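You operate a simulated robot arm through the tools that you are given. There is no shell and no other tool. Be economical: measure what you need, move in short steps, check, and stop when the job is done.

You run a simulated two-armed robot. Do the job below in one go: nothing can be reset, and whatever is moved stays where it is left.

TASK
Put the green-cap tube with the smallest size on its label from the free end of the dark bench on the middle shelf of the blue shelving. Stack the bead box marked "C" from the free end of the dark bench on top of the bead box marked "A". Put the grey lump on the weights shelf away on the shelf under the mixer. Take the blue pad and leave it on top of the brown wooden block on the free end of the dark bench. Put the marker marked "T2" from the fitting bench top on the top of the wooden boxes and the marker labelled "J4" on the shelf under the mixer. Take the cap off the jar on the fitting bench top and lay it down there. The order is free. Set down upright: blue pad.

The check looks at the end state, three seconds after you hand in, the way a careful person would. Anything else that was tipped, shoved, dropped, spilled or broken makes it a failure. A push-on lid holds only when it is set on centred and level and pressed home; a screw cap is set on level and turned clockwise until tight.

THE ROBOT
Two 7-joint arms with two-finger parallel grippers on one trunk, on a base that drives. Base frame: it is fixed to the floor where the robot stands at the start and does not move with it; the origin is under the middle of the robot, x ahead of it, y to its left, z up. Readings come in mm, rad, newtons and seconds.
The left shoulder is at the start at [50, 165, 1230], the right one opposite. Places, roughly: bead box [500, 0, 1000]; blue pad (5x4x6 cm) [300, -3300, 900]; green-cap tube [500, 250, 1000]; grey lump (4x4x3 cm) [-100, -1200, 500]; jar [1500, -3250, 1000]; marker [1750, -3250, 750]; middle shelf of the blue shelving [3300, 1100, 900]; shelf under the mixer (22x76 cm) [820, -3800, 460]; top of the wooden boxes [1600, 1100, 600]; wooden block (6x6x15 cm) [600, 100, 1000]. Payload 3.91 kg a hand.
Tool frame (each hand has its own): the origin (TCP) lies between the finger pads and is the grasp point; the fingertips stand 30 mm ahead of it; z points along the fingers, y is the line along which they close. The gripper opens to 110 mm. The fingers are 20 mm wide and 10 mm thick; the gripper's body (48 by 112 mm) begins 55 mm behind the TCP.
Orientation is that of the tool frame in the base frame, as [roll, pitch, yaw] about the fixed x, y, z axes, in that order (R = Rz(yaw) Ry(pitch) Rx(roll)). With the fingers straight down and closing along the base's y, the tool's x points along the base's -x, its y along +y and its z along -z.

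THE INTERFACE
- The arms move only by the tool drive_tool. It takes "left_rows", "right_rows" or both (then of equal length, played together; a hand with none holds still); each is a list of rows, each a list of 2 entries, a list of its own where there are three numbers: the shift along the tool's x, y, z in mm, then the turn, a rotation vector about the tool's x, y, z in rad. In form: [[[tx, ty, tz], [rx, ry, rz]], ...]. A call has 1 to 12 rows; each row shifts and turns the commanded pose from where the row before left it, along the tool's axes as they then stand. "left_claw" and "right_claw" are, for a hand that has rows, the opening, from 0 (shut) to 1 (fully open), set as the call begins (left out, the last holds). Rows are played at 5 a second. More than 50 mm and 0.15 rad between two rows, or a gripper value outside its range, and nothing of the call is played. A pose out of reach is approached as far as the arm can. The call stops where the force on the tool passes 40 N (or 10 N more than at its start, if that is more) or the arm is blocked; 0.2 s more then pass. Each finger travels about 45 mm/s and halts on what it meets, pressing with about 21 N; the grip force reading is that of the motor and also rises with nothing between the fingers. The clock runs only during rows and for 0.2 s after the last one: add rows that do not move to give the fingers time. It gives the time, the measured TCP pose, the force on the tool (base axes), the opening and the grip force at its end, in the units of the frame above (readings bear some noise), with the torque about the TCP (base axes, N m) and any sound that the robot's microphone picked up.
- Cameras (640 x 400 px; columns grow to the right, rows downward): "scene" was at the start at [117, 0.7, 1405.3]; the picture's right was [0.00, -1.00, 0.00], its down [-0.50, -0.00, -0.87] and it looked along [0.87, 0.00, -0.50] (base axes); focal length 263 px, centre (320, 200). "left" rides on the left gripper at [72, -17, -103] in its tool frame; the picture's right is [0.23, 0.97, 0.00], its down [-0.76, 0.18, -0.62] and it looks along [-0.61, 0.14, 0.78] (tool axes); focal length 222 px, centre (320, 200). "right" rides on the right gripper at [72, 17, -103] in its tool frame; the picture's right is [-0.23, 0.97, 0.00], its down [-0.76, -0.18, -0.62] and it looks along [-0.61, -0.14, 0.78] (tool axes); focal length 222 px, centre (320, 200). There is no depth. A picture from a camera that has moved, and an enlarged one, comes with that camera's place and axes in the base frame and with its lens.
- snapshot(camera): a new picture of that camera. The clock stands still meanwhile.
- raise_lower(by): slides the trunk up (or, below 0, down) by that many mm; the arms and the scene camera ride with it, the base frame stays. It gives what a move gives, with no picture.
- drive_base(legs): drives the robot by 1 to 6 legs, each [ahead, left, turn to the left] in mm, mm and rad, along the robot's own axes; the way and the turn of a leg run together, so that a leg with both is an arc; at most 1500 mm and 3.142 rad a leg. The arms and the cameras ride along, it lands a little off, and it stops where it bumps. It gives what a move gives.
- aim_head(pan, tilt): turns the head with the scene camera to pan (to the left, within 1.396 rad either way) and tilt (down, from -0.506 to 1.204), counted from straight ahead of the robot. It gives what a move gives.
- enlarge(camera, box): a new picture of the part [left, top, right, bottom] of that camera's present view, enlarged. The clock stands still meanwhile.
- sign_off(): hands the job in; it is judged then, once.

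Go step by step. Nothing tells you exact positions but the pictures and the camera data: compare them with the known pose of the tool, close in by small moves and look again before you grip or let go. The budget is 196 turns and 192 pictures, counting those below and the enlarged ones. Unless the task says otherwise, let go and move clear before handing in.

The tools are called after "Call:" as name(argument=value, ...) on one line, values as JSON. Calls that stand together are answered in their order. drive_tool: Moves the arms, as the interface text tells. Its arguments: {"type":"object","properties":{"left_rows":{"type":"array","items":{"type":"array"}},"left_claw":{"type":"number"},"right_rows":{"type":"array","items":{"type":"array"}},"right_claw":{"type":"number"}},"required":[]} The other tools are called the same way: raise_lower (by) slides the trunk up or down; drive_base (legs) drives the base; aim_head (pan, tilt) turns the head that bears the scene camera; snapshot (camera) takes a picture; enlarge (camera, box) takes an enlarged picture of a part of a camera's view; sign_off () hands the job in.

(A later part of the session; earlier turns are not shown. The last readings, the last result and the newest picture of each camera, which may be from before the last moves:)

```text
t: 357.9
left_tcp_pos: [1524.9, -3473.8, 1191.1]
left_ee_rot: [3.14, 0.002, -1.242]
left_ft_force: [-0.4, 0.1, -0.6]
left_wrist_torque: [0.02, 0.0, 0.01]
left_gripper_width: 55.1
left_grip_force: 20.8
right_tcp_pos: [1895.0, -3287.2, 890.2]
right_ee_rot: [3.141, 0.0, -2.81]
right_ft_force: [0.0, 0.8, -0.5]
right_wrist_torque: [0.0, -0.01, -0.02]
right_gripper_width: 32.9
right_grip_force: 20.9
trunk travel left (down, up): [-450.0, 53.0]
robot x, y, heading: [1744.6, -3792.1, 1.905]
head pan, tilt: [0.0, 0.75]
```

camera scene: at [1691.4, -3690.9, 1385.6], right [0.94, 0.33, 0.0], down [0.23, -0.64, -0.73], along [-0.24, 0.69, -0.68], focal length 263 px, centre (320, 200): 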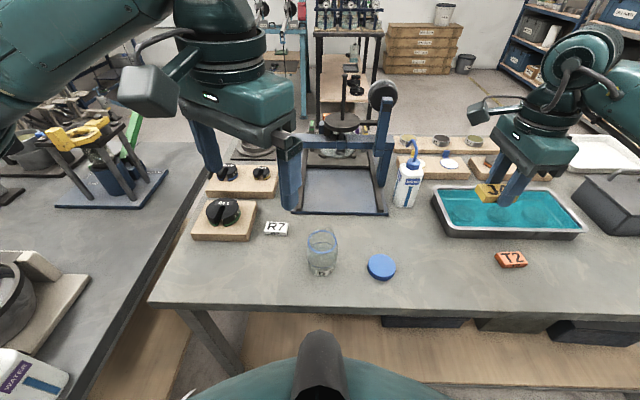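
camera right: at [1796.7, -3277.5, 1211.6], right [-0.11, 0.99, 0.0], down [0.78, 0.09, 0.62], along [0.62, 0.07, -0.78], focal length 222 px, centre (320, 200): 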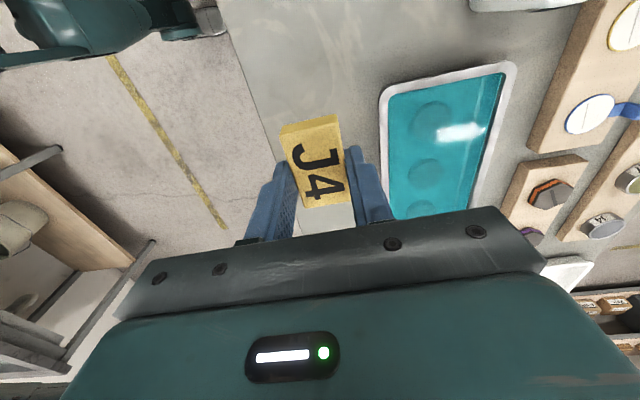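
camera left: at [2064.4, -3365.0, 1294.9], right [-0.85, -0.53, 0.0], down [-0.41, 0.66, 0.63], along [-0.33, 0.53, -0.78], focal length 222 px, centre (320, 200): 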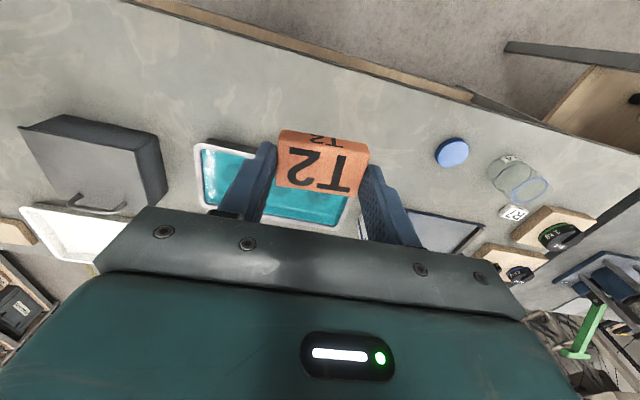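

Call:
drive_tool(right_rows=[[[0, 0, 2], [0, 0, 0]], [[0, 0, 0], [0, 0, 0]]])

Call:
drive_tool(right_rows=[[[0, 0, 2], [0, 0, 0]], [[0, 0, 0], [0, 0, 0]]])

Call:
drive_tool(right_rows=[[[0, 0, 2], [0, 0, 0]], [[0, 0, 0], [0, 0, 0]]])

```text
t: 358.5
left_tcp_pos: [1526.7, -3474.1, 1191.0]
left_ee_rot: [3.139, 0.003, -1.242]
left_ft_force: [1.0, 0.0, -1.0]
left_wrist_torque: [0.02, -0.01, 0.0]
left_gripper_width: 55.0
left_grip_force: 21.0
right_tcp_pos: [1894.1, -3286.3, 889.3]
right_ee_rot: [3.138, 0.0, -2.809]
right_ft_force: [2.8, -1.2, 13.6]
right_wrist_torque: [-0.33, -0.04, 0.13]
right_gripper_width: 32.8
right_grip_force: 21.0
trunk travel left (down, up): [-450.0, 53.0]
robot x, y, heading: [1745.2, -3793.1, 1.901]
head pan, tilt: [0.0, 0.75]
```

```text
t: 359.1
left_tcp_pos: [1526.0, -3475.4, 1191.9]
left_ee_rot: [-3.141, 0.004, -1.243]
left_ft_force: [0.5, 0.2, -0.5]
left_wrist_torque: [0.02, 0.02, -0.02]
left_gripper_width: 55.0
left_grip_force: 21.1
right_tcp_pos: [1894.6, -3287.9, 890.6]
right_ee_rot: [3.136, 0.002, -2.809]
right_ft_force: [6.1, -0.1, 32.5]
right_wrist_torque: [-0.75, -0.22, 0.33]
right_gripper_width: 33.1
right_grip_force: 21.0
trunk travel left (down, up): [-450.0, 53.0]
robot x, y, heading: [1746.5, -3788.1, 1.902]
head pan, tilt: [0.0, 0.75]
```

```text
t: 359.6
left_tcp_pos: [1525.4, -3475.6, 1190.6]
left_ee_rot: [-3.141, 0.004, -1.244]
left_ft_force: [0.3, 0.6, -0.3]
left_wrist_torque: [0.01, -0.01, 0.01]
left_gripper_width: 55.1
left_grip_force: 21.4
right_tcp_pos: [1894.6, -3286.8, 891.1]
right_ee_rot: [3.136, 0.004, -2.81]
right_ft_force: [3.2, -10.9, 19.1]
right_wrist_torque: [-0.8, -0.09, 0.03]
right_gripper_width: 33.0
right_grip_force: 20.3
trunk travel left (down, up): [-450.0, 53.0]
robot x, y, heading: [1743.5, -3790.7, 1.903]
head pan, tilt: [0.0, 0.75]
stopped in row 2 (right hand): the force on the tool passed its limit (the readings are from after the stop); the commanded pose is now the measured one
```

J4 is down. I'll release it, rise, and reorient the hand to forward with a 45° tilt.

Call:
drive_tool(right_rows=[[[0, 0, -1], [0, 0, 0]], [[0, 0, 0], [0, 0, 0]], [[0, 0, 0], [0, 0, 0]], [[0, 0, 0], [0, 0, 0]], [[0, 0, -20], [0, 0, 0]], [[0, 0, -45], [0, 0, 0]], [[0, 0, -45], [0, 0, 0]], [[0, 0, -45], [0, 0, 0]], [[0, 0, 0], [0, 0, 0]]], right_claw=0.6)

Call:
drive_tool(right_rows=[[[0, 0, 0], [0, 0, 0.143]], [[0, 0, 0], [0, 0, 0.143]], [[0, 0, 0], [0, 0, 0.143]], [[0, 0, 0], [0, 0, 0.143]], [[0, 0, 0], [0, 0, 0.143]], [[0, 0, 0], [0, 0, 0.143]], [[0, 0, 0], [0, 0, 0.143]], [[0, 0, 0], [0, 0, 0.143]], [[0, 0, 0], [0, 0, 0.143]], [[0, 0, 0], [0, 0, 0.143]], [[0, 0, 0], [0, 0, 0.142]]], right_claw=0.85)

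Call:
drive_tool(right_rows=[[[-5, 0, -10], [0, 0.131, 0]], [[-5, 0, -10], [0, 0.131, 0]], [[-5, 0, -10], [0, 0.131, 0]], [[0, 0, -10], [0, 0.131, 0]], [[0, 0, -10], [0, 0.131, 0]], [[0, 0, -10], [0, 0.13, 0]], [[0, 0, 0], [0, 0, 0]]])

Call:
snapshot(camera="right")

```text
t: 361.6
left_tcp_pos: [1526.5, -3473.9, 1190.0]
left_ee_rot: [3.139, 0.004, -1.242]
left_ft_force: [0.2, 0.2, -0.7]
left_wrist_torque: [0.0, 0.01, -0.02]
left_gripper_width: 55.0
left_grip_force: 21.3
right_tcp_pos: [1896.1, -3286.2, 1046.9]
right_ee_rot: [3.138, 0.002, -2.81]
right_ft_force: [-0.8, 0.3, 0.0]
right_wrist_torque: [0.03, 0.0, 0.01]
right_gripper_width: 66.0
right_grip_force: 0.1
trunk travel left (down, up): [-450.0, 53.0]
robot x, y, heading: [1740.6, -3794.9, 1.9]
head pan, tilt: [0.0, 0.75]
```

```text
t: 364.0
left_tcp_pos: [1526.2, -3473.4, 1190.0]
left_ee_rot: [3.141, 0.003, -1.243]
left_ft_force: [0.5, 0.2, -0.9]
left_wrist_torque: [-0.02, 0.03, 0.05]
left_gripper_width: 55.0
left_grip_force: 20.7
right_tcp_pos: [1893.5, -3286.2, 1044.5]
right_ee_rot: [3.14, -0.007, 1.898]
right_ft_force: [1.6, 0.4, -0.9]
right_wrist_torque: [0.03, -0.02, 0.02]
right_gripper_width: 93.8
right_grip_force: 0.0
trunk travel left (down, up): [-450.0, 53.0]
robot x, y, heading: [1743.7, -3796.7, 1.908]
head pan, tilt: [0.0, 0.75]
```

```text
t: 365.6
left_tcp_pos: [1526.3, -3473.1, 1189.5]
left_ee_rot: [3.14, 0.002, -1.243]
left_ft_force: [-0.6, 0.2, -0.5]
left_wrist_torque: [0.01, 0.01, 0.01]
left_gripper_width: 54.8
left_grip_force: 20.8
right_tcp_pos: [1906.4, -3314.2, 1097.7]
right_ee_rot: [3.14, -0.793, 1.905]
right_ft_force: [0.2, 0.3, -0.7]
right_wrist_torque: [-0.01, -0.04, 0.0]
right_gripper_width: 93.4
right_grip_force: 0.0
right hand out of reach, approached as far as the arm can: row 6
trunk travel left (down, up): [-450.0, 53.0]
robot x, y, heading: [1744.1, -3795.9, 1.899]
head pan, tilt: [0.0, 0.75]
```

```text
42 pictures are left
camera right: at [1929.5, -3330.4, 1221.1], right [0.97, 0.17, -0.16], down [0.15, -0.98, -0.1], along [-0.18, 0.08, -0.98], focal length 222 px, centre (320, 200)
```

right: 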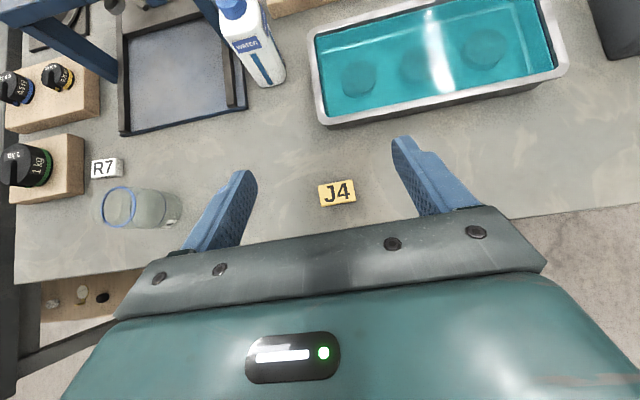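

J4 is at (1892, -3285). The arm is a bit cramped, so I'll back the base 120 mm, align the yaw with J4 and move to pre-grasp.

Call:
drive_base(legs=[[-120, 0, 0]])

Call:
drive_tool(right_rows=[[[0, 0, 0], [0.053, 0, -0.053]], [[0, 0, 0], [0.053, 0, -0.053]], [[-16.4, 6.3, 41], [0, 0, 0]], [[-16.4, 6.3, 41], [0, 0, 0]], [[-16.4, 6.3, 41], [0, 0, 0]], [[0, 0, 0], [0, 0, 0]]])

Call:
snapshot(camera="right")

```text
t: 366.8
left_tcp_pos: [1564.6, -3589.6, 1191.0]
left_ee_rot: [3.139, 0.002, -1.241]
left_ft_force: [0.2, -0.6, -0.3]
left_wrist_torque: [0.03, -0.01, -0.03]
left_gripper_width: 55.1
left_grip_force: 21.0
right_tcp_pos: [1944.3, -3427.8, 1098.1]
right_ee_rot: [3.14, -0.792, 1.903]
right_ft_force: [-0.5, -0.7, -0.2]
right_wrist_torque: [0.05, 0.0, -0.01]
right_gripper_width: 93.4
right_grip_force: 0.1
trunk travel left (down, up): [-450.0, 53.0]
robot x, y, heading: [1783.2, -3906.8, 1.902]
head pan, tilt: [0.0, 0.75]
```

```text
t: 368.2
left_tcp_pos: [1565.2, -3587.9, 1190.5]
left_ee_rot: [3.14, 0.006, -1.241]
left_ft_force: [0.5, 1.0, -0.5]
left_wrist_torque: [0.01, 0.01, 0.02]
left_gripper_width: 55.0
left_grip_force: 20.7
right_tcp_pos: [1935.1, -3372.8, 975.6]
right_ee_rot: [3.138, -0.792, 2.056]
right_ft_force: [0.4, -0.6, 0.1]
right_wrist_torque: [0.0, -0.01, -0.03]
right_gripper_width: 93.7
right_grip_force: 0.0
trunk travel left (down, up): [-450.0, 53.0]
robot x, y, heading: [1781.3, -3907.5, 1.9]
head pan, tilt: [0.0, 0.75]
```

```text
41 pictures are left
camera right: at [1960.8, -3384.4, 1099.7], right [0.94, 0.31, -0.16], down [0.3, -0.95, -0.1], along [-0.18, 0.05, -0.98], focal length 222 px, centre (320, 200)
```

right: 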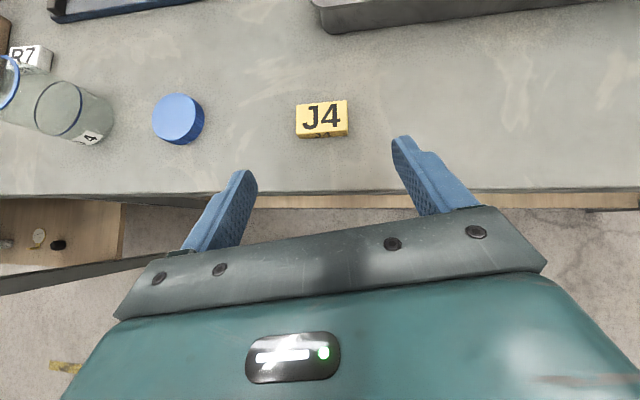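

J4 is on the axis. I'll advance and grip.

Call:
drive_tool(right_rows=[[[0, 0, 40], [0, 0, 0]], [[0, 0, 40], [0, 0, 0]], [[0, 0, 25], [0, 0, 0]], [[0, 0, 13], [0, 0, 0]], [[0, 0, 0], [0, 0, 0]]])

Call:
drive_tool(right_rows=[[[0, 0, 0], [0, 0, 0]], [[0, 0, 0], [0, 0, 0]], [[0, 0, 0], [0, 0, 0]], [[0, 0, 0], [0, 0, 0]]], right_claw=0)

Call:
drive_tool(right_rows=[[[14, 0, -14], [0, 0, 0]], [[28, 0, -28], [0, 0, 0]], [[28, 0, -28], [0, 0, 0]], [[28, 0, -28], [0, 0, 0]], [[0, 0, -40], [0, 0, 0]], [[0, 0, 0], [0, 0, 0]]])

Call:
snapshot(camera="right")

```text
t: 369.4
left_tcp_pos: [1565.3, -3589.2, 1190.4]
left_ee_rot: [3.14, 0.004, -1.24]
left_ft_force: [0.2, -0.1, -0.5]
left_wrist_torque: [0.0, 0.01, 0.0]
left_gripper_width: 54.9
left_grip_force: 21.4
right_tcp_pos: [1899.6, -3297.7, 893.3]
right_ee_rot: [3.138, -0.791, 2.056]
right_ft_force: [0.3, 0.1, -0.7]
right_wrist_torque: [-0.02, 0.0, -0.01]
right_gripper_width: 93.7
right_grip_force: 0.1
trunk travel left (down, up): [-450.0, 53.0]
robot x, y, heading: [1779.6, -3903.8, 1.904]
head pan, tilt: [0.0, 0.75]
```

```text
t: 370.4
left_tcp_pos: [1564.9, -3588.7, 1190.1]
left_ee_rot: [3.14, 0.003, -1.241]
left_ft_force: [0.6, -1.0, 0.0]
left_wrist_torque: [0.01, 0.0, 0.02]
left_gripper_width: 54.6
left_grip_force: 21.2
right_tcp_pos: [1897.8, -3297.8, 893.7]
right_ee_rot: [3.137, -0.792, 2.053]
right_ft_force: [-0.4, -0.2, 0.3]
right_wrist_torque: [0.02, 0.04, -0.02]
right_gripper_width: 56.8
right_grip_force: 20.7
trunk travel left (down, up): [-450.0, 53.0]
robot x, y, heading: [1781.7, -3907.4, 1.905]
head pan, tilt: [0.0, 0.75]
```

```text
t: 371.8
left_tcp_pos: [1565.1, -3587.4, 1191.0]
left_ee_rot: [3.141, 0.004, -1.241]
left_ft_force: [-0.7, -0.1, -0.3]
left_wrist_torque: [-0.02, -0.02, -0.01]
left_gripper_width: 54.9
left_grip_force: 20.8
right_tcp_pos: [1911.1, -3324.9, 1059.7]
right_ee_rot: [3.141, -0.791, 2.056]
right_ft_force: [0.1, -0.1, -0.1]
right_wrist_torque: [0.01, -0.02, -0.03]
right_gripper_width: 56.2
right_grip_force: 20.7
trunk travel left (down, up): [-450.0, 53.0]
robot x, y, heading: [1781.3, -3903.5, 1.901]
head pan, tilt: [0.0, 0.75]
```

```text
40 pictures are left
camera right: at [1936.9, -3337.3, 1182.6], right [0.94, 0.31, -0.16], down [0.3, -0.95, -0.1], along [-0.18, 0.05, -0.98], focal length 222 px, centre (320, 200)
```

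right: 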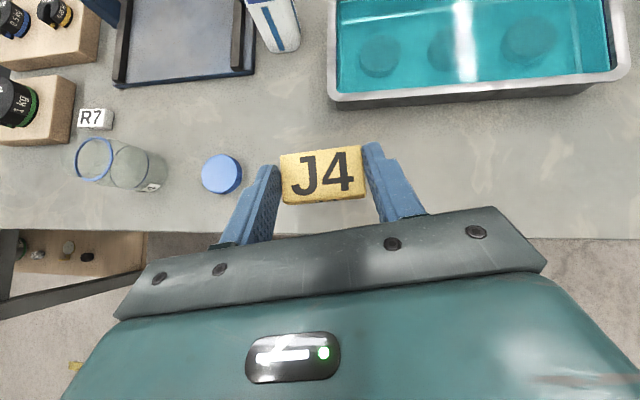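

J4 is gripped flat. I'll drive back along the walkway to the PREP table's rear side, aiming for the free space right of the black lump at about (1115, -3775).

Call:
raise_lower(by=50)

Call:
drive_base(legs=[[-200, 250, 0], [-81, 404, 0]])

Call:
aim_head(pan=0.0, tilt=0.7)

Call:
snapshot(camera="scene")

```text
t: 372.7
left_tcp_pos: [1563.7, -3588.8, 1240.0]
left_ee_rot: [3.139, 0.005, -1.241]
left_ft_force: [-0.5, -0.5, 0.2]
left_wrist_torque: [-0.01, 0.01, -0.03]
left_gripper_width: 54.9
left_grip_force: 20.6
right_tcp_pos: [1911.4, -3324.3, 1109.7]
right_ee_rot: [3.141, -0.791, 2.054]
right_ft_force: [0.7, -0.9, -1.3]
right_wrist_torque: [-0.03, 0.01, -0.01]
right_gripper_width: 55.9
right_grip_force: 20.8
trunk travel left (down, up): [-500.0, 3.0]
robot x, y, heading: [1783.8, -3904.7, 1.906]
head pan, tilt: [0.0, 0.75]
```

```text
t: 377.0
left_tcp_pos: [1039.7, -4069.4, 1240.3]
left_ee_rot: [3.14, 0.003, -1.243]
left_ft_force: [-0.6, -1.7, -0.2]
left_wrist_torque: [0.0, -0.02, -0.01]
left_gripper_width: 55.0
left_grip_force: 21.5
right_tcp_pos: [1387.2, -3807.3, 1108.6]
right_ee_rot: [3.137, -0.791, 2.054]
right_ft_force: [0.0, -0.4, -0.2]
right_wrist_torque: [-0.01, -0.02, 0.03]
right_gripper_width: 55.2
right_grip_force: 21.1
trunk travel left (down, up): [-500.0, 3.0]
robot x, y, heading: [1256.8, -4390.7, 1.899]
head pan, tilt: [0.0, 0.75]
```

```text
t: 377.6
left_tcp_pos: [1040.1, -4069.0, 1240.1]
left_ee_rot: [3.14, 0.002, -1.243]
left_ft_force: [0.3, -0.8, 0.0]
left_wrist_torque: [-0.02, 0.03, -0.04]
left_gripper_width: 55.0
left_grip_force: 20.9
right_tcp_pos: [1386.4, -3806.9, 1108.8]
right_ee_rot: [3.139, -0.792, 2.054]
right_ft_force: [-0.6, 0.0, -0.4]
right_wrist_torque: [0.0, 0.01, 0.03]
right_gripper_width: 54.9
right_grip_force: 21.6
trunk travel left (down, up): [-500.0, 3.0]
robot x, y, heading: [1257.7, -4383.6, 1.9]
head pan, tilt: [0.0, 0.7]
```

```text
39 pictures are left
camera scene: at [1217.6, -4278.4, 1439.8], right [0.95, 0.32, 0.0], down [0.21, -0.61, -0.76], along [-0.25, 0.72, -0.64], focal length 263 px, centre (320, 200)
```

scene: 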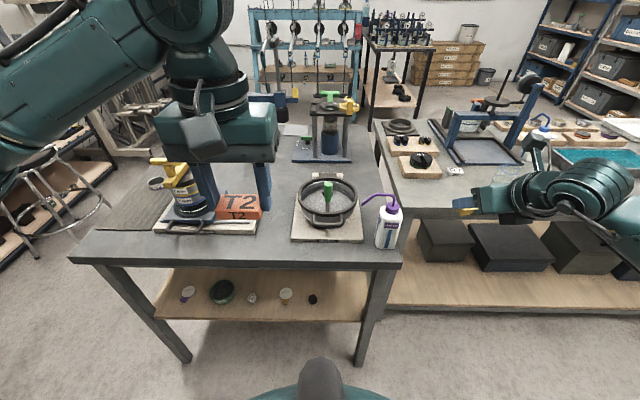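

I'm positioned behind PREP with the hand to the right of its leg. I'll lower the trunk, move the hand back, then left and down to a pre-place pose.

Call:
raise_lower(by=-400)

Call:
drive_tool(right_rows=[[[-31.4, -7, -31.4], [0, 0, 0]], [[-31.4, -7, -31.4], [0, 0, 0]], [[1.3, -35, 27.7], [0, 0, 0]], [[1.3, -35, 27.7], [0, 0, 0]], [[1.3, -35, 27.7], [0, 0, 0]], [[1.3, -35, 27.7], [0, 0, 0]], [[1.3, -35, 27.7], [0, 0, 0]], [[1.3, -35, 27.7], [0, 0, 0]], [[0, 0, 0], [0, 0, 0]]])

Call:
snapshot(camera="right")

Call:
snapshot(camera="scene")

```text
t: 381.5
left_tcp_pos: [1040.7, -4068.5, 839.3]
left_ee_rot: [3.14, 0.003, -1.242]
left_ft_force: [-1.2, -0.3, -1.2]
left_wrist_torque: [0.04, 0.02, 0.01]
left_gripper_width: 54.8
left_grip_force: 20.8
right_tcp_pos: [1387.9, -3805.3, 708.0]
right_ee_rot: [3.139, -0.79, 2.053]
right_ft_force: [0.1, -0.6, -0.6]
right_wrist_torque: [-0.01, 0.01, 0.01]
right_gripper_width: 54.9
right_grip_force: 20.6
trunk travel left (down, up): [-100.0, 403.0]
robot x, y, heading: [1257.7, -4389.7, 1.9]
head pan, tilt: [0.0, 0.7]
```

```text
t: 383.5
left_tcp_pos: [1040.0, -4069.4, 839.4]
left_ee_rot: [3.139, 0.003, -1.241]
left_ft_force: [0.3, 0.1, -0.3]
left_wrist_torque: [0.0, -0.02, 0.0]
left_gripper_width: 54.8
left_grip_force: 21.2
right_tcp_pos: [1169.9, -3879.7, 595.6]
right_ee_rot: [3.14, -0.79, 2.053]
right_ft_force: [0.2, 0.1, -0.3]
right_wrist_torque: [-0.04, -0.01, -0.01]
right_gripper_width: 54.9
right_grip_force: 20.7
trunk travel left (down, up): [-100.0, 403.0]
robot x, y, heading: [1258.7, -4389.2, 1.904]
head pan, tilt: [0.0, 0.7]
```

```text
38 pictures are left
camera right: at [1197.3, -3890.8, 718.8], right [0.94, 0.31, -0.16], down [0.29, -0.95, -0.1], along [-0.18, 0.05, -0.98], focal length 222 px, centre (320, 200)
```

right: 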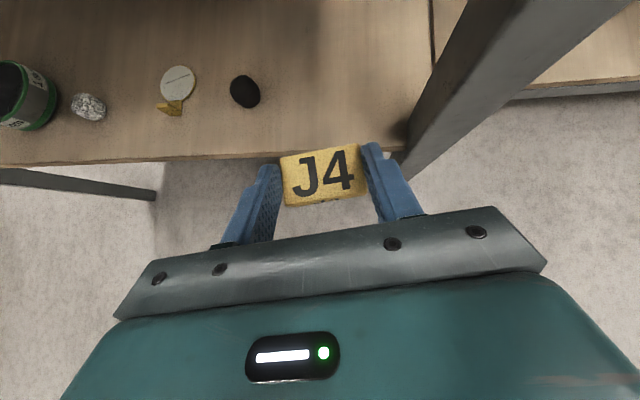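

```text
37 pictures are left
camera scene: at [1217.6, -4278.5, 1039.8], right [0.95, 0.32, 0.0], down [0.21, -0.61, -0.76], along [-0.25, 0.72, -0.64], focal length 263 px, centre (320, 200)
```

scene: 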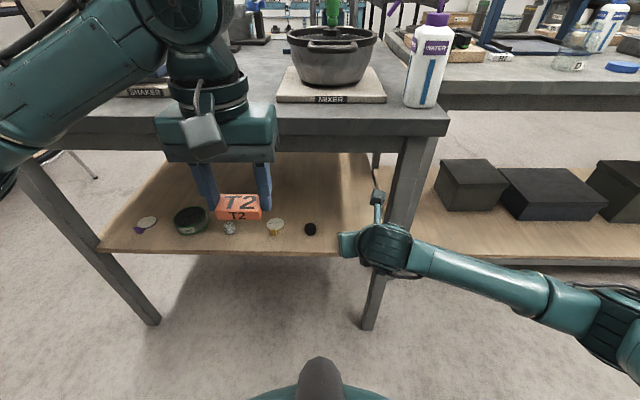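

Clear of the leg. I'll shift 15 mm left and advance onto the shelf.

Call:
drive_tool(right_rows=[[[0, -15, 20], [0, 0, 0]], [[0, 0, 40], [0, 0, 0]], [[0, 0, 40], [0, 0, 0]], [[0, 0, 35], [0, 0, 0]], [[0, 0, 7], [0, 0, 0]], [[0, 0, 0], [0, 0, 0]]])

Call:
snapshot(camera="right")

```text
t: 384.9
left_tcp_pos: [1040.2, -4070.0, 840.5]
left_ee_rot: [3.139, 0.003, -1.243]
left_ft_force: [-0.2, 0.5, -0.3]
left_wrist_torque: [0.04, 0.02, 0.01]
left_gripper_width: 54.8
left_grip_force: 20.9
right_tcp_pos: [1111.2, -3797.5, 495.7]
right_ee_rot: [3.138, -0.791, 2.054]
right_ft_force: [-0.7, 0.4, -0.7]
right_wrist_torque: [-0.01, 0.01, 0.0]
right_gripper_width: 54.7
right_grip_force: 20.7
trunk travel left (down, up): [-100.0, 403.0]
robot x, y, heading: [1258.9, -4385.2, 1.901]
head pan, tilt: [0.0, 0.7]
```

```text
36 pictures are left
camera right: at [1136.9, -3810.3, 619.8], right [0.94, 0.31, -0.16], down [0.3, -0.95, -0.1], along [-0.18, 0.05, -0.98], focal length 222 px, centre (320, 200)
```

right: 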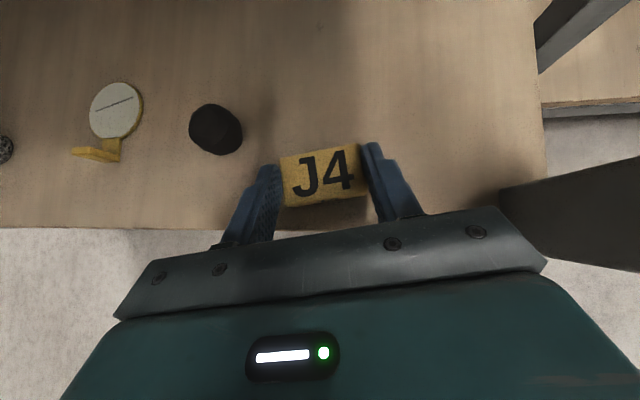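

I'll go 25 mm deeper, then lower to contact.

Call:
drive_tool(right_rows=[[[17.7, 0, 17.7], [0, 0, 0]], [[-1.4, 0, 1.4], [0, 0, 0]], [[-1.4, 0, 1.4], [0, 0, 0]], [[0, 0, 0], [0, 0, 0]]])

Call:
drive_tool(right_rows=[[[-1.4, 0, 1.4], [0, 0, 0]], [[0, 0, 0], [0, 0, 0]]])

Call:
drive_tool(right_rows=[[[-1.4, 0, 1.4], [0, 0, 0]], [[0, 0, 0], [0, 0, 0]]])

```text
t: 385.9
left_tcp_pos: [1040.4, -4069.6, 841.5]
left_ee_rot: [3.139, 0.003, -1.242]
left_ft_force: [-0.1, -0.6, -0.6]
left_wrist_torque: [0.05, -0.03, 0.0]
left_gripper_width: 54.9
left_grip_force: 21.0
right_tcp_pos: [1100.4, -3774.6, 493.9]
right_ee_rot: [3.138, -0.793, 2.054]
right_ft_force: [-0.1, 0.7, 4.1]
right_wrist_torque: [0.1, -0.05, -0.06]
right_gripper_width: 54.5
right_grip_force: 20.6
trunk travel left (down, up): [-100.0, 403.0]
robot x, y, heading: [1254.9, -4388.4, 1.902]
head pan, tilt: [0.0, 0.7]
```

```text
t: 386.5
left_tcp_pos: [1039.8, -4069.5, 840.9]
left_ee_rot: [3.139, 0.005, -1.242]
left_ft_force: [-0.2, -0.2, -1.4]
left_wrist_torque: [-0.01, -0.01, 0.0]
left_gripper_width: 55.0
left_grip_force: 20.9
right_tcp_pos: [1101.5, -3775.3, 493.8]
right_ee_rot: [3.14, -0.796, 2.053]
right_ft_force: [2.0, -1.5, 12.5]
right_wrist_torque: [0.0, -0.07, -0.01]
right_gripper_width: 54.5
right_grip_force: 21.8
trunk travel left (down, up): [-100.0, 403.0]
robot x, y, heading: [1257.4, -4387.6, 1.901]
head pan, tilt: [0.0, 0.7]
```

```text
t: 387.1
left_tcp_pos: [1040.1, -4070.2, 840.8]
left_ee_rot: [3.14, 0.005, -1.243]
left_ft_force: [0.6, -0.1, 0.0]
left_wrist_torque: [0.0, -0.01, 0.01]
left_gripper_width: 54.6
left_grip_force: 20.6
right_tcp_pos: [1099.9, -3774.2, 491.6]
right_ee_rot: [3.14, -0.798, 2.054]
right_ft_force: [-0.6, -1.1, 19.5]
right_wrist_torque: [0.26, 0.16, -0.04]
right_gripper_width: 54.8
right_grip_force: 21.4
trunk travel left (down, up): [-100.0, 403.0]
robot x, y, heading: [1255.1, -4388.1, 1.898]
head pan, tilt: [0.0, 0.7]
```

J4 is in contact. I'll release, withdraw along the axis, and check.

Call:
drive_tool(right_rows=[[[1.4, 0, -1.4], [0, 0, 0]], [[0, 0, 0], [0, 0, 0]]])

Call:
drive_tool(right_rows=[[[0, 0, 0], [0, 0, 0]], [[0, 0, 0], [0, 0, 0]], [[0, 0, -20], [0, 0, 0]], [[0, 0, -40], [0, 0, 0]], [[0, 0, -40], [0, 0, 0]], [[0, 0, -40], [0, 0, 0]], [[0, 0, -20], [0, 0, 0]], [[0, 0, 0], [0, 0, 0]]], right_claw=0.75)

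Call:
snapshot(camera="right")

```text
t: 387.7
left_tcp_pos: [1040.4, -4070.7, 839.6]
left_ee_rot: [3.14, 0.004, -1.243]
left_ft_force: [0.1, -0.4, -0.8]
left_wrist_torque: [0.01, 0.0, 0.02]
left_gripper_width: 54.6
left_grip_force: 20.7
right_tcp_pos: [1100.9, -3775.5, 492.9]
right_ee_rot: [3.139, -0.796, 2.054]
right_ft_force: [-4.3, 1.4, 14.0]
right_wrist_torque: [0.3, 0.3, 0.05]
right_gripper_width: 54.8
right_grip_force: 20.7
trunk travel left (down, up): [-100.0, 403.0]
robot x, y, heading: [1255.5, -4385.1, 1.907]
head pan, tilt: [0.0, 0.7]
```

```text
t: 389.5
left_tcp_pos: [1039.3, -4069.6, 841.0]
left_ee_rot: [3.141, 0.004, -1.244]
left_ft_force: [-0.9, 0.1, -0.8]
left_wrist_torque: [0.0, 0.02, 0.0]
left_gripper_width: 54.9
left_grip_force: 21.0
right_tcp_pos: [1155.3, -3875.8, 603.4]
right_ee_rot: [3.137, -0.789, 2.054]
right_ft_force: [0.5, -0.3, 0.2]
right_wrist_torque: [-0.02, 0.02, -0.02]
right_gripper_width: 82.7
right_grip_force: 0.0
trunk travel left (down, up): [-100.0, 403.0]
robot x, y, heading: [1257.2, -4384.0, 1.899]
head pan, tilt: [0.0, 0.7]
```

```text
35 pictures are left
camera right: at [1179.5, -3888.4, 726.1], right [0.94, 0.31, -0.16], down [0.29, -0.95, -0.1], along [-0.18, 0.05, -0.98], focal length 222 px, centre (320, 200)
```

right: 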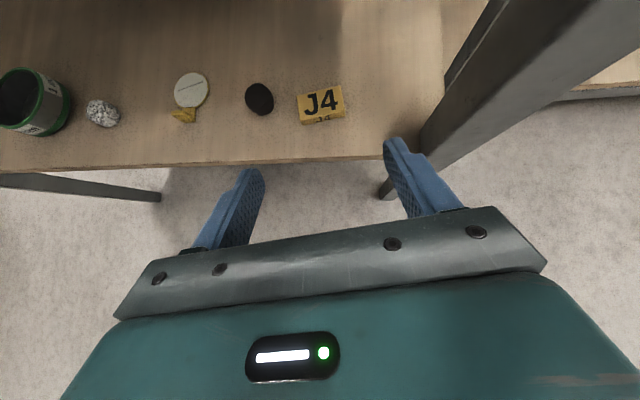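

J4 lies on the shelf. I'll retract, raise up, straighten the hand and drive round to the right end of the PREP table for the blue pad.

Call:
drive_tool(right_rows=[[[-21, -5, -21], [0, 0, 0]], [[-21, -5, -21], [0, 0, 0]], [[-21, -5, -21], [0, 0, 0]], [[0, 0, 0], [0, 0, 0]]])

Call:
raise_lower(by=400)

Call:
drive_tool(right_rows=[[[20, 0, -20], [0, -0.131, 0]], [[20, 0, -20], [0, -0.131, 0]], [[15, 0, -20], [0, -0.131, 0]], [[10, 0, -20], [0, -0.131, 0]], [[0, 0, -20], [0, -0.131, 0]], [[0, 0, -20], [0, -0.13, 0]], [[0, 0, 0], [0, 0, 0]]])

Call:
drive_base(legs=[[0, 1087, 0], [1327, 0, 0], [0, 0, -1.6]])

Call:
aim_head(pan=0.0, tilt=0.7)

Call:
snapshot(camera="scene")

```text
t: 390.5
left_tcp_pos: [1039.4, -4069.9, 841.2]
left_ee_rot: [3.14, 0.003, -1.244]
left_ft_force: [-0.2, -0.1, -0.5]
left_wrist_torque: [0.01, 0.0, 0.01]
left_gripper_width: 54.8
left_grip_force: 20.9
right_tcp_pos: [1181.3, -3964.7, 600.3]
right_ee_rot: [3.139, -0.789, 2.051]
right_ft_force: [-1.2, 0.3, -0.3]
right_wrist_torque: [0.0, -0.03, 0.01]
right_gripper_width: 82.3
right_grip_force: 0.0
trunk travel left (down, up): [-100.0, 403.0]
robot x, y, heading: [1257.5, -4388.1, 1.899]
head pan, tilt: [0.0, 0.7]
```

```text
t: 394.3
left_tcp_pos: [1039.5, -4070.8, 1240.5]
left_ee_rot: [3.141, 0.003, -1.243]
left_ft_force: [0.3, 0.6, 0.2]
left_wrist_torque: [0.0, -0.02, -0.01]
left_gripper_width: 54.8
left_grip_force: 21.6
right_tcp_pos: [1181.4, -3964.6, 1002.1]
right_ee_rot: [3.138, -0.79, 2.053]
right_ft_force: [-0.8, -0.9, 0.1]
right_wrist_torque: [0.0, -0.01, 0.01]
right_gripper_width: 82.6
right_grip_force: 0.1
trunk travel left (down, up): [-500.0, 3.0]
robot x, y, heading: [1255.2, -4392.8, 1.904]
head pan, tilt: [0.0, 0.7]
```

```text
t: 395.9
left_tcp_pos: [1039.6, -4069.6, 1239.6]
left_ee_rot: [3.138, 0.003, -1.243]
left_ft_force: [0.5, -1.2, 0.0]
left_wrist_torque: [0.01, -0.01, -0.03]
left_gripper_width: 55.0
left_grip_force: 20.7
right_tcp_pos: [1181.3, -3965.3, 1143.8]
right_ee_rot: [3.14, -0.004, 2.053]
right_ft_force: [-0.3, 0.1, -0.3]
right_wrist_torque: [0.01, 0.02, 0.0]
right_gripper_width: 82.3
right_grip_force: 0.1
trunk travel left (down, up): [-500.0, 3.0]
robot x, y, heading: [1260.0, -4388.0, 1.897]
head pan, tilt: [0.0, 0.7]
```

```text
t: 411.6
left_tcp_pos: [89.8, -3249.7, 1240.4]
left_ee_rot: [3.141, 0.004, -2.787]
left_ft_force: [0.8, -0.6, -0.7]
left_wrist_torque: [0.0, 0.04, -0.02]
left_gripper_width: 55.1
left_grip_force: 21.0
right_tcp_pos: [197.4, -3387.4, 1143.5]
right_ee_rot: [3.139, -0.006, 0.507]
right_ft_force: [-0.8, 0.3, 0.2]
right_wrist_torque: [0.0, 0.03, -0.01]
right_gripper_width: 82.5
right_grip_force: 0.0
trunk travel left (down, up): [-500.0, 3.0]
robot x, y, heading: [-223.6, -3474.2, 0.36]
head pan, tilt: [0.0, 0.7]
```

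```text
t: 412.2
left_tcp_pos: [88.9, -3250.4, 1239.4]
left_ee_rot: [3.137, 0.003, -2.787]
left_ft_force: [0.1, -0.7, -0.5]
left_wrist_torque: [0.0, -0.01, 0.02]
left_gripper_width: 55.0
left_grip_force: 21.0
right_tcp_pos: [196.7, -3387.1, 1143.3]
right_ee_rot: [3.141, -0.006, 0.506]
right_ft_force: [-0.4, -0.1, 0.5]
right_wrist_torque: [-0.03, -0.03, 0.01]
right_gripper_width: 82.6
right_grip_force: 0.1
trunk travel left (down, up): [-500.0, 3.0]
robot x, y, heading: [-220.7, -3475.4, 0.355]
head pan, tilt: [0.0, 0.7]
```

```text
34 pictures are left
camera scene: at [-118.6, -3435.6, 1439.8], right [0.35, -0.94, 0.0], down [-0.6, -0.23, -0.76], along [0.72, 0.27, -0.64], focal length 263 px, centre (320, 200)
```

scene: 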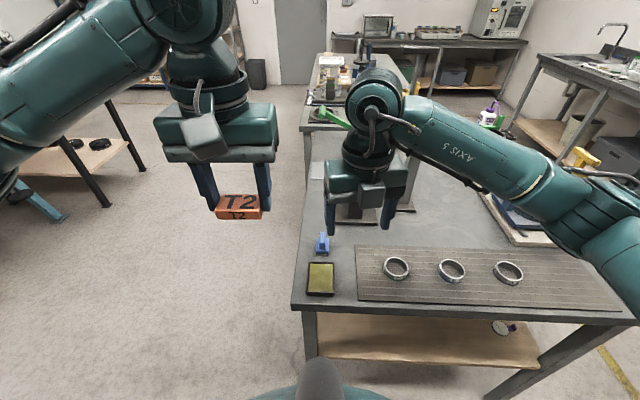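

Call:
enlarge(camera="scene", box=[290, 210, 370, 310])

Call:
snapshot(camera="right")

```text
4.00 times, centred on (330, 260) of scene
camera zoom: at [-118.6, -3435.6, 1439.8], right [0.35, -0.94, 0.0], down [-0.6, -0.23, -0.76], along [0.72, 0.27, -0.64], focal length 1053 px, centre (280, -40)
```

zoom: 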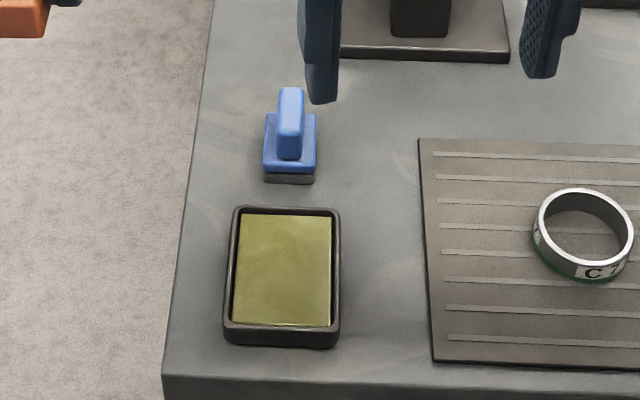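

```text
32 pictures are left
camera right: at [267.9, -3367.2, 1246.7], right [0.27, -0.96, 0.0], down [-0.76, -0.21, 0.62], along [-0.59, -0.17, -0.79], focal length 222 px, centre (320, 200)
```

right: 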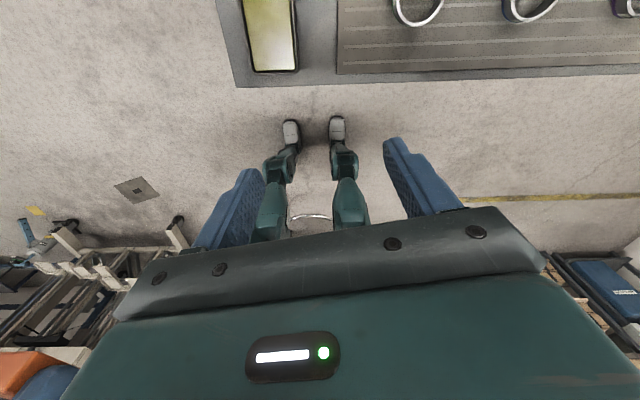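

The blue pad is a stamp with an upright handle at about (338, -3272), and the table top is at z≈850. I'll drive 115 mm ahead, then bring the right hand above the handle.

Call:
drive_base(legs=[[115, 0, 0]])

Call:
drive_tool(right_rows=[[[0, 0, 0], [0, 0, 0.1]], [[0, 0, 0], [0, 0, 0.1]], [[13, -23, 0], [0, 0, 0]], [[13, -23, 0], [0, 0, 0]], [[13, -23, 0], [0, 0, 0]], [[0, 0, 40], [0, 0, 0]], [[0, 0, 40], [0, 0, 0]], [[0, 0, 0], [0, 0, 0]]])

Call:
snapshot(camera="right")

Call:
enlarge(camera="scene", box=[240, 190, 400, 330])

```text
t: 413.5
left_tcp_pos: [196.0, -3212.5, 1240.3]
left_ee_rot: [3.14, 0.002, -2.79]
left_ft_force: [0.1, 0.1, 0.1]
left_wrist_torque: [0.01, 0.01, -0.01]
left_gripper_width: 54.8
left_grip_force: 21.4
right_tcp_pos: [304.4, -3347.4, 1143.1]
right_ee_rot: [3.14, -0.006, 0.505]
right_ft_force: [0.7, -0.1, 0.5]
right_wrist_torque: [-0.01, -0.01, -0.01]
right_gripper_width: 82.5
right_grip_force: 0.0
trunk travel left (down, up): [-500.0, 3.0]
robot x, y, heading: [-114.7, -3437.2, 0.357]
head pan, tilt: [0.0, 0.7]
```

```text
t: 415.3
left_tcp_pos: [195.1, -3210.9, 1240.7]
left_ee_rot: [3.14, 0.004, -2.788]
left_ft_force: [0.2, 0.2, -0.8]
left_wrist_torque: [0.01, 0.0, 0.01]
left_gripper_width: 54.7
left_grip_force: 21.4
right_tcp_pos: [320.5, -3271.4, 1063.4]
right_ee_rot: [3.141, -0.006, 0.306]
right_ft_force: [-0.3, 0.2, -0.2]
right_wrist_torque: [0.02, -0.03, 0.03]
right_gripper_width: 82.3
right_grip_force: 0.1
trunk travel left (down, up): [-500.0, 3.0]
robot x, y, heading: [-116.1, -3439.0, 0.354]
head pan, tilt: [0.0, 0.7]
```

```text
31 pictures are left
camera right: at [393.6, -3265.5, 1166.5], right [0.08, -1.0, 0.0], down [-0.78, -0.06, 0.62], along [-0.62, -0.05, -0.79], focal length 222 px, centre (320, 200)
```

right: 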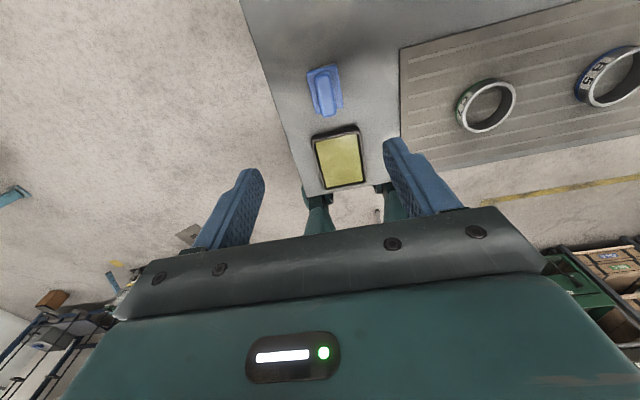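

```text
2.86 times, centred on (320, 260) of scene
camera zoom: at [-12.9, -3396.6, 1439.9], right [0.35, -0.94, 0.0], down [-0.6, -0.22, -0.77], along [0.72, 0.27, -0.64], focal length 752 px, centre (320, 29)
```

zoom: 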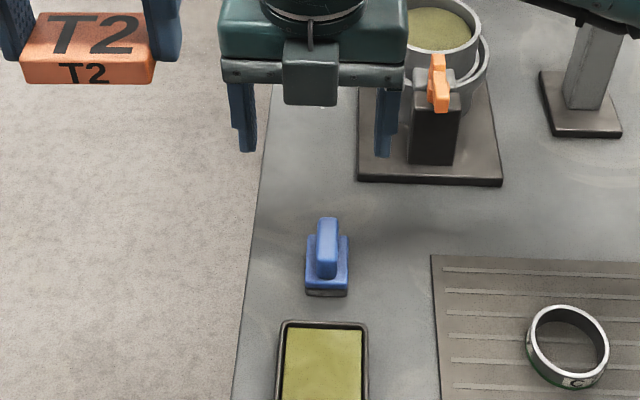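

The handle is at (341, -3272) with its top at about 920. I'll centre over it and lower partway.

Call:
drive_tool(right_rows=[[[19.4, 6.7, 0], [0, 0, 0]], [[0, 0, 40], [0, 0, 0]], [[0, 0, 40], [0, 0, 0]], [[0, 0, 20], [0, 0, 0]], [[0, 0, 0], [0, 0, 0]]], right_claw=0.6)

Call:
snapshot(camera="right")

Call:
enlarge(camera="scene", box=[270, 200, 370, 290])

```text
t: 416.5
left_tcp_pos: [195.7, -3210.4, 1240.8]
left_ee_rot: [3.14, 0.004, -2.79]
left_ft_force: [-0.4, 0.1, 0.6]
left_wrist_torque: [0.02, 0.02, 0.0]
left_gripper_width: 54.9
left_grip_force: 21.0
right_tcp_pos: [340.2, -3272.0, 963.6]
right_ee_rot: [3.139, -0.006, 0.304]
right_ft_force: [0.1, 0.6, 0.7]
right_wrist_torque: [-0.01, 0.0, 0.0]
right_gripper_width: 66.0
right_grip_force: 0.0
trunk travel left (down, up): [-500.0, 3.0]
robot x, y, heading: [-115.8, -3438.7, 0.355]
head pan, tilt: [0.0, 0.7]
```

```text
29 pictures are left
camera right: at [414.3, -3266.7, 1066.1], right [0.08, -1.0, 0.0], down [-0.78, -0.06, 0.62], along [-0.62, -0.05, -0.79], focal length 222 px, centre (320, 200)
```

right: 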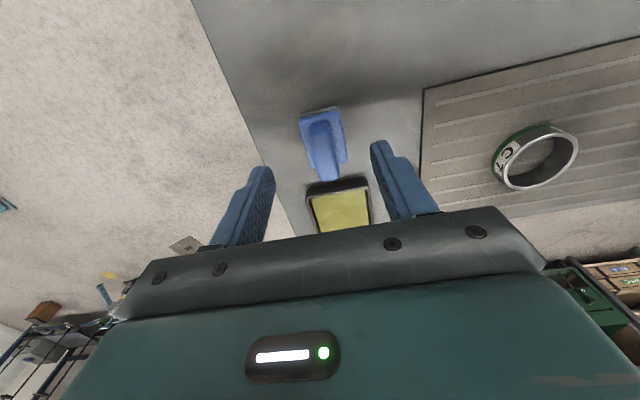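

```text
4.44 times, centred on (320, 245) of scene
camera zoom: at [-12.8, -3396.5, 1439.9], right [0.35, -0.94, 0.0], down [-0.6, -0.22, -0.76], along [0.72, 0.27, -0.64], focal length 1170 px, centre (320, 0)
```

zoom: 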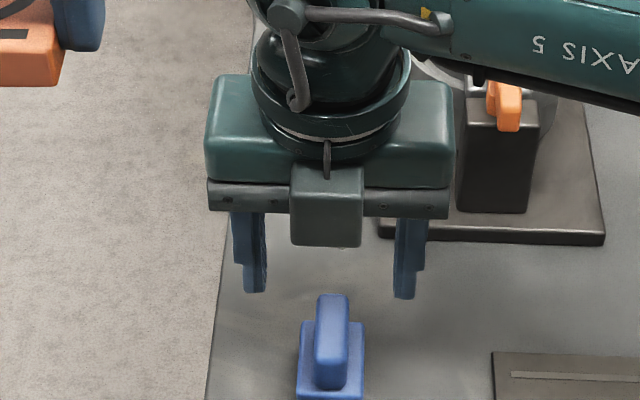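

Well aligned. I'll lower onto the handle and grip.

Call:
drive_tool(right_rows=[[[0, 0, 20], [0, 0, 0]], [[0, 0, 17], [0, 0, 0]], [[0, 0, 0], [0, 0, 0]]])

Call:
drive_tool(right_rows=[[[0, 0, 0], [0, 0, 0]], [[0, 0, 0], [0, 0, 0]], [[0, 0, 0], [0, 0, 0]], [[0, 0, 0], [0, 0, 0]]], right_claw=0)

Call:
drive_tool(right_rows=[[[0, 0, -20], [0, 0, 0]], [[0, 0, -40], [0, 0, 0]], [[0, 0, -45], [0, 0, 0]], [[0, 0, -45], [0, 0, 0]], [[0, 0, -45], [0, 0, 0]], [[0, 0, 0], [0, 0, 0]]])

Call:
snapshot(camera="right")

```text
t: 417.3
left_tcp_pos: [195.6, -3211.4, 1240.2]
left_ee_rot: [3.14, 0.002, -2.788]
left_ft_force: [-0.5, -0.4, 0.7]
left_wrist_torque: [-0.01, -0.01, -0.02]
left_gripper_width: 55.1
left_grip_force: 20.9
right_tcp_pos: [341.5, -3270.9, 926.5]
right_ee_rot: [-3.141, -0.004, 0.304]
right_ft_force: [0.8, -0.1, 0.2]
right_wrist_torque: [-0.02, -0.01, -0.04]
right_gripper_width: 66.2
right_grip_force: 0.0
trunk travel left (down, up): [-500.0, 3.0]
robot x, y, heading: [-117.0, -3436.8, 0.357]
head pan, tilt: [0.0, 0.7]
```

```text
t: 418.3
left_tcp_pos: [195.2, -3212.1, 1240.4]
left_ee_rot: [3.141, 0.004, -2.789]
left_ft_force: [0.0, 0.8, -0.5]
left_wrist_torque: [0.02, 0.01, 0.0]
left_gripper_width: 55.0
left_grip_force: 21.0
right_tcp_pos: [340.7, -3271.4, 926.0]
right_ee_rot: [-3.14, -0.004, 0.305]
right_ft_force: [0.0, -0.8, 1.3]
right_wrist_torque: [-0.02, 0.01, 0.06]
right_gripper_width: 17.3
right_grip_force: 21.0
trunk travel left (down, up): [-500.0, 3.0]
robot x, y, heading: [-118.4, -3437.9, 0.354]
head pan, tilt: [0.0, 0.7]
```

```text
t: 419.7
left_tcp_pos: [196.3, -3211.2, 1241.2]
left_ee_rot: [3.14, 0.003, -2.789]
left_ft_force: [-0.2, -0.1, -0.6]
left_wrist_torque: [0.03, -0.01, -0.03]
left_gripper_width: 54.9
left_grip_force: 20.7
right_tcp_pos: [339.8, -3270.3, 1122.1]
right_ee_rot: [3.14, -0.005, 0.306]
right_ft_force: [0.8, 0.2, -1.1]
right_wrist_torque: [0.0, -0.01, -0.01]
right_gripper_width: 17.1
right_grip_force: 20.9
trunk travel left (down, up): [-500.0, 3.0]
robot x, y, heading: [-115.1, -3436.9, 0.356]
head pan, tilt: [0.0, 0.7]
```

```text
27 pictures are left
camera right: at [412.9, -3265.4, 1225.8], right [0.08, -1.0, 0.0], down [-0.78, -0.06, 0.62], along [-0.62, -0.05, -0.79], focal length 222 px, centre (320, 200)
```

right: 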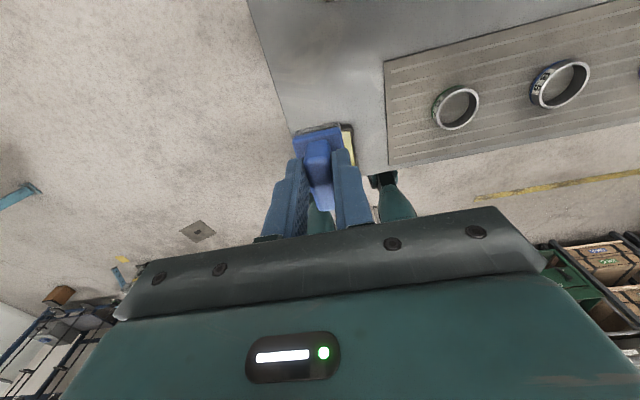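

The pad is securely held. With T2 (left) and the pad (right) I'll back out and drive toward the wooden boxes.

Call:
drive_base(legs=[[-110, 0, 0], [223, 514, 0], [726, 546, 0], [1097, -62, 0], [1097, -62, 0]])

```text
t: 438.5
left_tcp_pos: [2703.0, -1286.6, 1240.5]
left_ee_rot: [3.14, 0.005, -2.795]
left_ft_force: [0.0, 0.1, -0.4]
left_wrist_torque: [-0.01, -0.01, 0.03]
left_gripper_width: 55.0
left_grip_force: 21.3
right_tcp_pos: [2847.1, -1347.2, 1122.4]
right_ee_rot: [3.14, -0.005, 0.301]
right_ft_force: [-0.2, -0.2, -0.6]
right_wrist_torque: [0.05, 0.0, -0.01]
right_gripper_width: 17.2
right_grip_force: 20.3
trunk travel left (down, up): [-500.0, 3.0]
robot x, y, heading: [2386.4, -1510.8, 0.352]
head pan, tilt: [0.0, 0.7]
```

Call:
drive_base(legs=[[255, 818, 0], [255, 818, 0], [0, 0, 1.9]])

Call:
aim_head(pan=0.0, tilt=0.5)

Call:
snapshot(camera="scene")

```text
t: 451.9
left_tcp_pos: [1984.1, 440.5, 1240.7]
left_ee_rot: [3.139, 0.004, -0.874]
left_ft_force: [-0.1, 0.6, -0.5]
left_wrist_torque: [0.0, 0.0, 0.04]
left_gripper_width: 54.9
left_grip_force: 21.4
right_tcp_pos: [1992.3, 595.9, 1122.7]
right_ee_rot: [3.14, -0.007, 2.219]
right_ft_force: [-0.8, -0.3, -0.1]
right_wrist_torque: [0.0, 0.04, -0.02]
right_gripper_width: 17.2
right_grip_force: 21.2
trunk travel left (down, up): [-500.0, 3.0]
robot x, y, heading: [2299.8, 221.6, 2.269]
head pan, tilt: [0.0, 0.7]
```

```text
t: 452.7
left_tcp_pos: [1983.9, 438.9, 1239.8]
left_ee_rot: [3.14, 0.004, -0.873]
left_ft_force: [-0.3, -0.3, -0.3]
left_wrist_torque: [-0.01, 0.07, 0.0]
left_gripper_width: 54.8
left_grip_force: 21.0
right_tcp_pos: [1992.3, 595.9, 1121.8]
right_ee_rot: [3.14, -0.006, 2.222]
right_ft_force: [0.3, -0.3, -0.1]
right_wrist_torque: [-0.04, 0.03, 0.0]
right_gripper_width: 17.2
right_grip_force: 21.3
trunk travel left (down, up): [-500.0, 3.0]
robot x, y, heading: [2300.7, 222.9, 2.273]
head pan, tilt: [0.0, 0.499]
```

```text
26 pictures are left
camera scene: at [2221.6, 314.6, 1457.5], right [0.77, 0.64, 0.0], down [0.31, -0.37, -0.88], along [-0.56, 0.67, -0.48], focal length 263 px, centre (320, 200)
```

scene: 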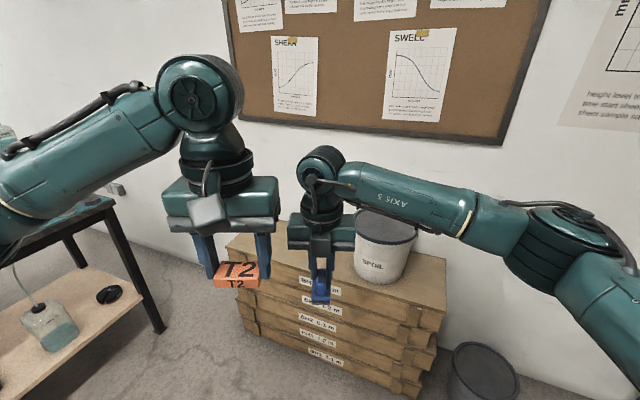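

The boxes' front face runs from about (1235, 800) to (2135, 1107), top z≈600, with a bucket on the right half. I'll aim T2 at about (1560, 1030). I'll pull the right hand aside, then drive up facing the boxes.

Call:
drive_tool(right_rows=[[[-33, 40, 0], [0, 0, 0]], [[-33, 40, 0], [0, 0, 0]], [[-33, 40, 0], [0, 0, 0]], [[0, 0, 0], [0, 0, 0]]])

Call:
drive_base(legs=[[0, 0, -0.38], [300, 329, 0], [230, 0, 0]])

Call:
aim_head(pan=0.1, tilt=0.85)

Call:
snapshot(camera="scene")

```text
refused: row 1 steps farther than a row can; nothing moved
```

```text
t: 457.8
left_tcp_pos: [1610.3, 939.9, 1239.5]
left_ee_rot: [3.141, 0.004, -1.247]
left_ft_force: [-0.1, 0.4, -0.6]
left_wrist_torque: [-0.01, 0.01, 0.04]
left_gripper_width: 54.9
left_grip_force: 21.0
right_tcp_pos: [1673.3, 1082.7, 1121.1]
right_ee_rot: [3.141, -0.005, 1.846]
right_ft_force: [0.0, 0.4, -0.2]
right_wrist_torque: [-0.05, 0.0, -0.02]
right_gripper_width: 17.4
right_grip_force: 20.8
trunk travel left (down, up): [-500.0, 3.0]
robot x, y, heading: [1824.6, 619.7, 1.895]
head pan, tilt: [0.0, 0.499]
```

```text
t: 458.6
left_tcp_pos: [1610.9, 939.8, 1241.3]
left_ee_rot: [3.141, 0.005, -1.247]
left_ft_force: [0.2, -0.4, -0.6]
left_wrist_torque: [0.01, 0.0, 0.01]
left_gripper_width: 54.8
left_grip_force: 21.1
right_tcp_pos: [1673.8, 1080.0, 1120.8]
right_ee_rot: [3.139, -0.004, 1.847]
right_ft_force: [0.2, -0.1, -0.7]
right_wrist_torque: [0.0, -0.04, -0.01]
right_gripper_width: 17.5
right_grip_force: 20.9
trunk travel left (down, up): [-500.0, 3.0]
robot x, y, heading: [1824.9, 620.5, 1.893]
head pan, tilt: [0.099, 0.85]
```

```text
25 pictures are left
camera scene: at [1781.8, 720.2, 1427.6], right [0.91, 0.41, 0.0], down [0.31, -0.68, -0.66], along [-0.27, 0.6, -0.75], focal length 263 px, centre (320, 200)
```

scene: 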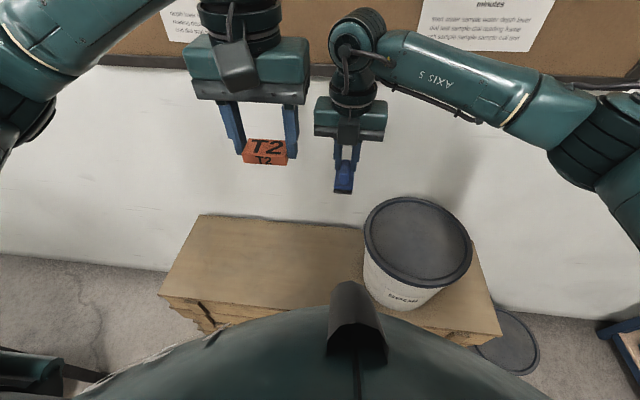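

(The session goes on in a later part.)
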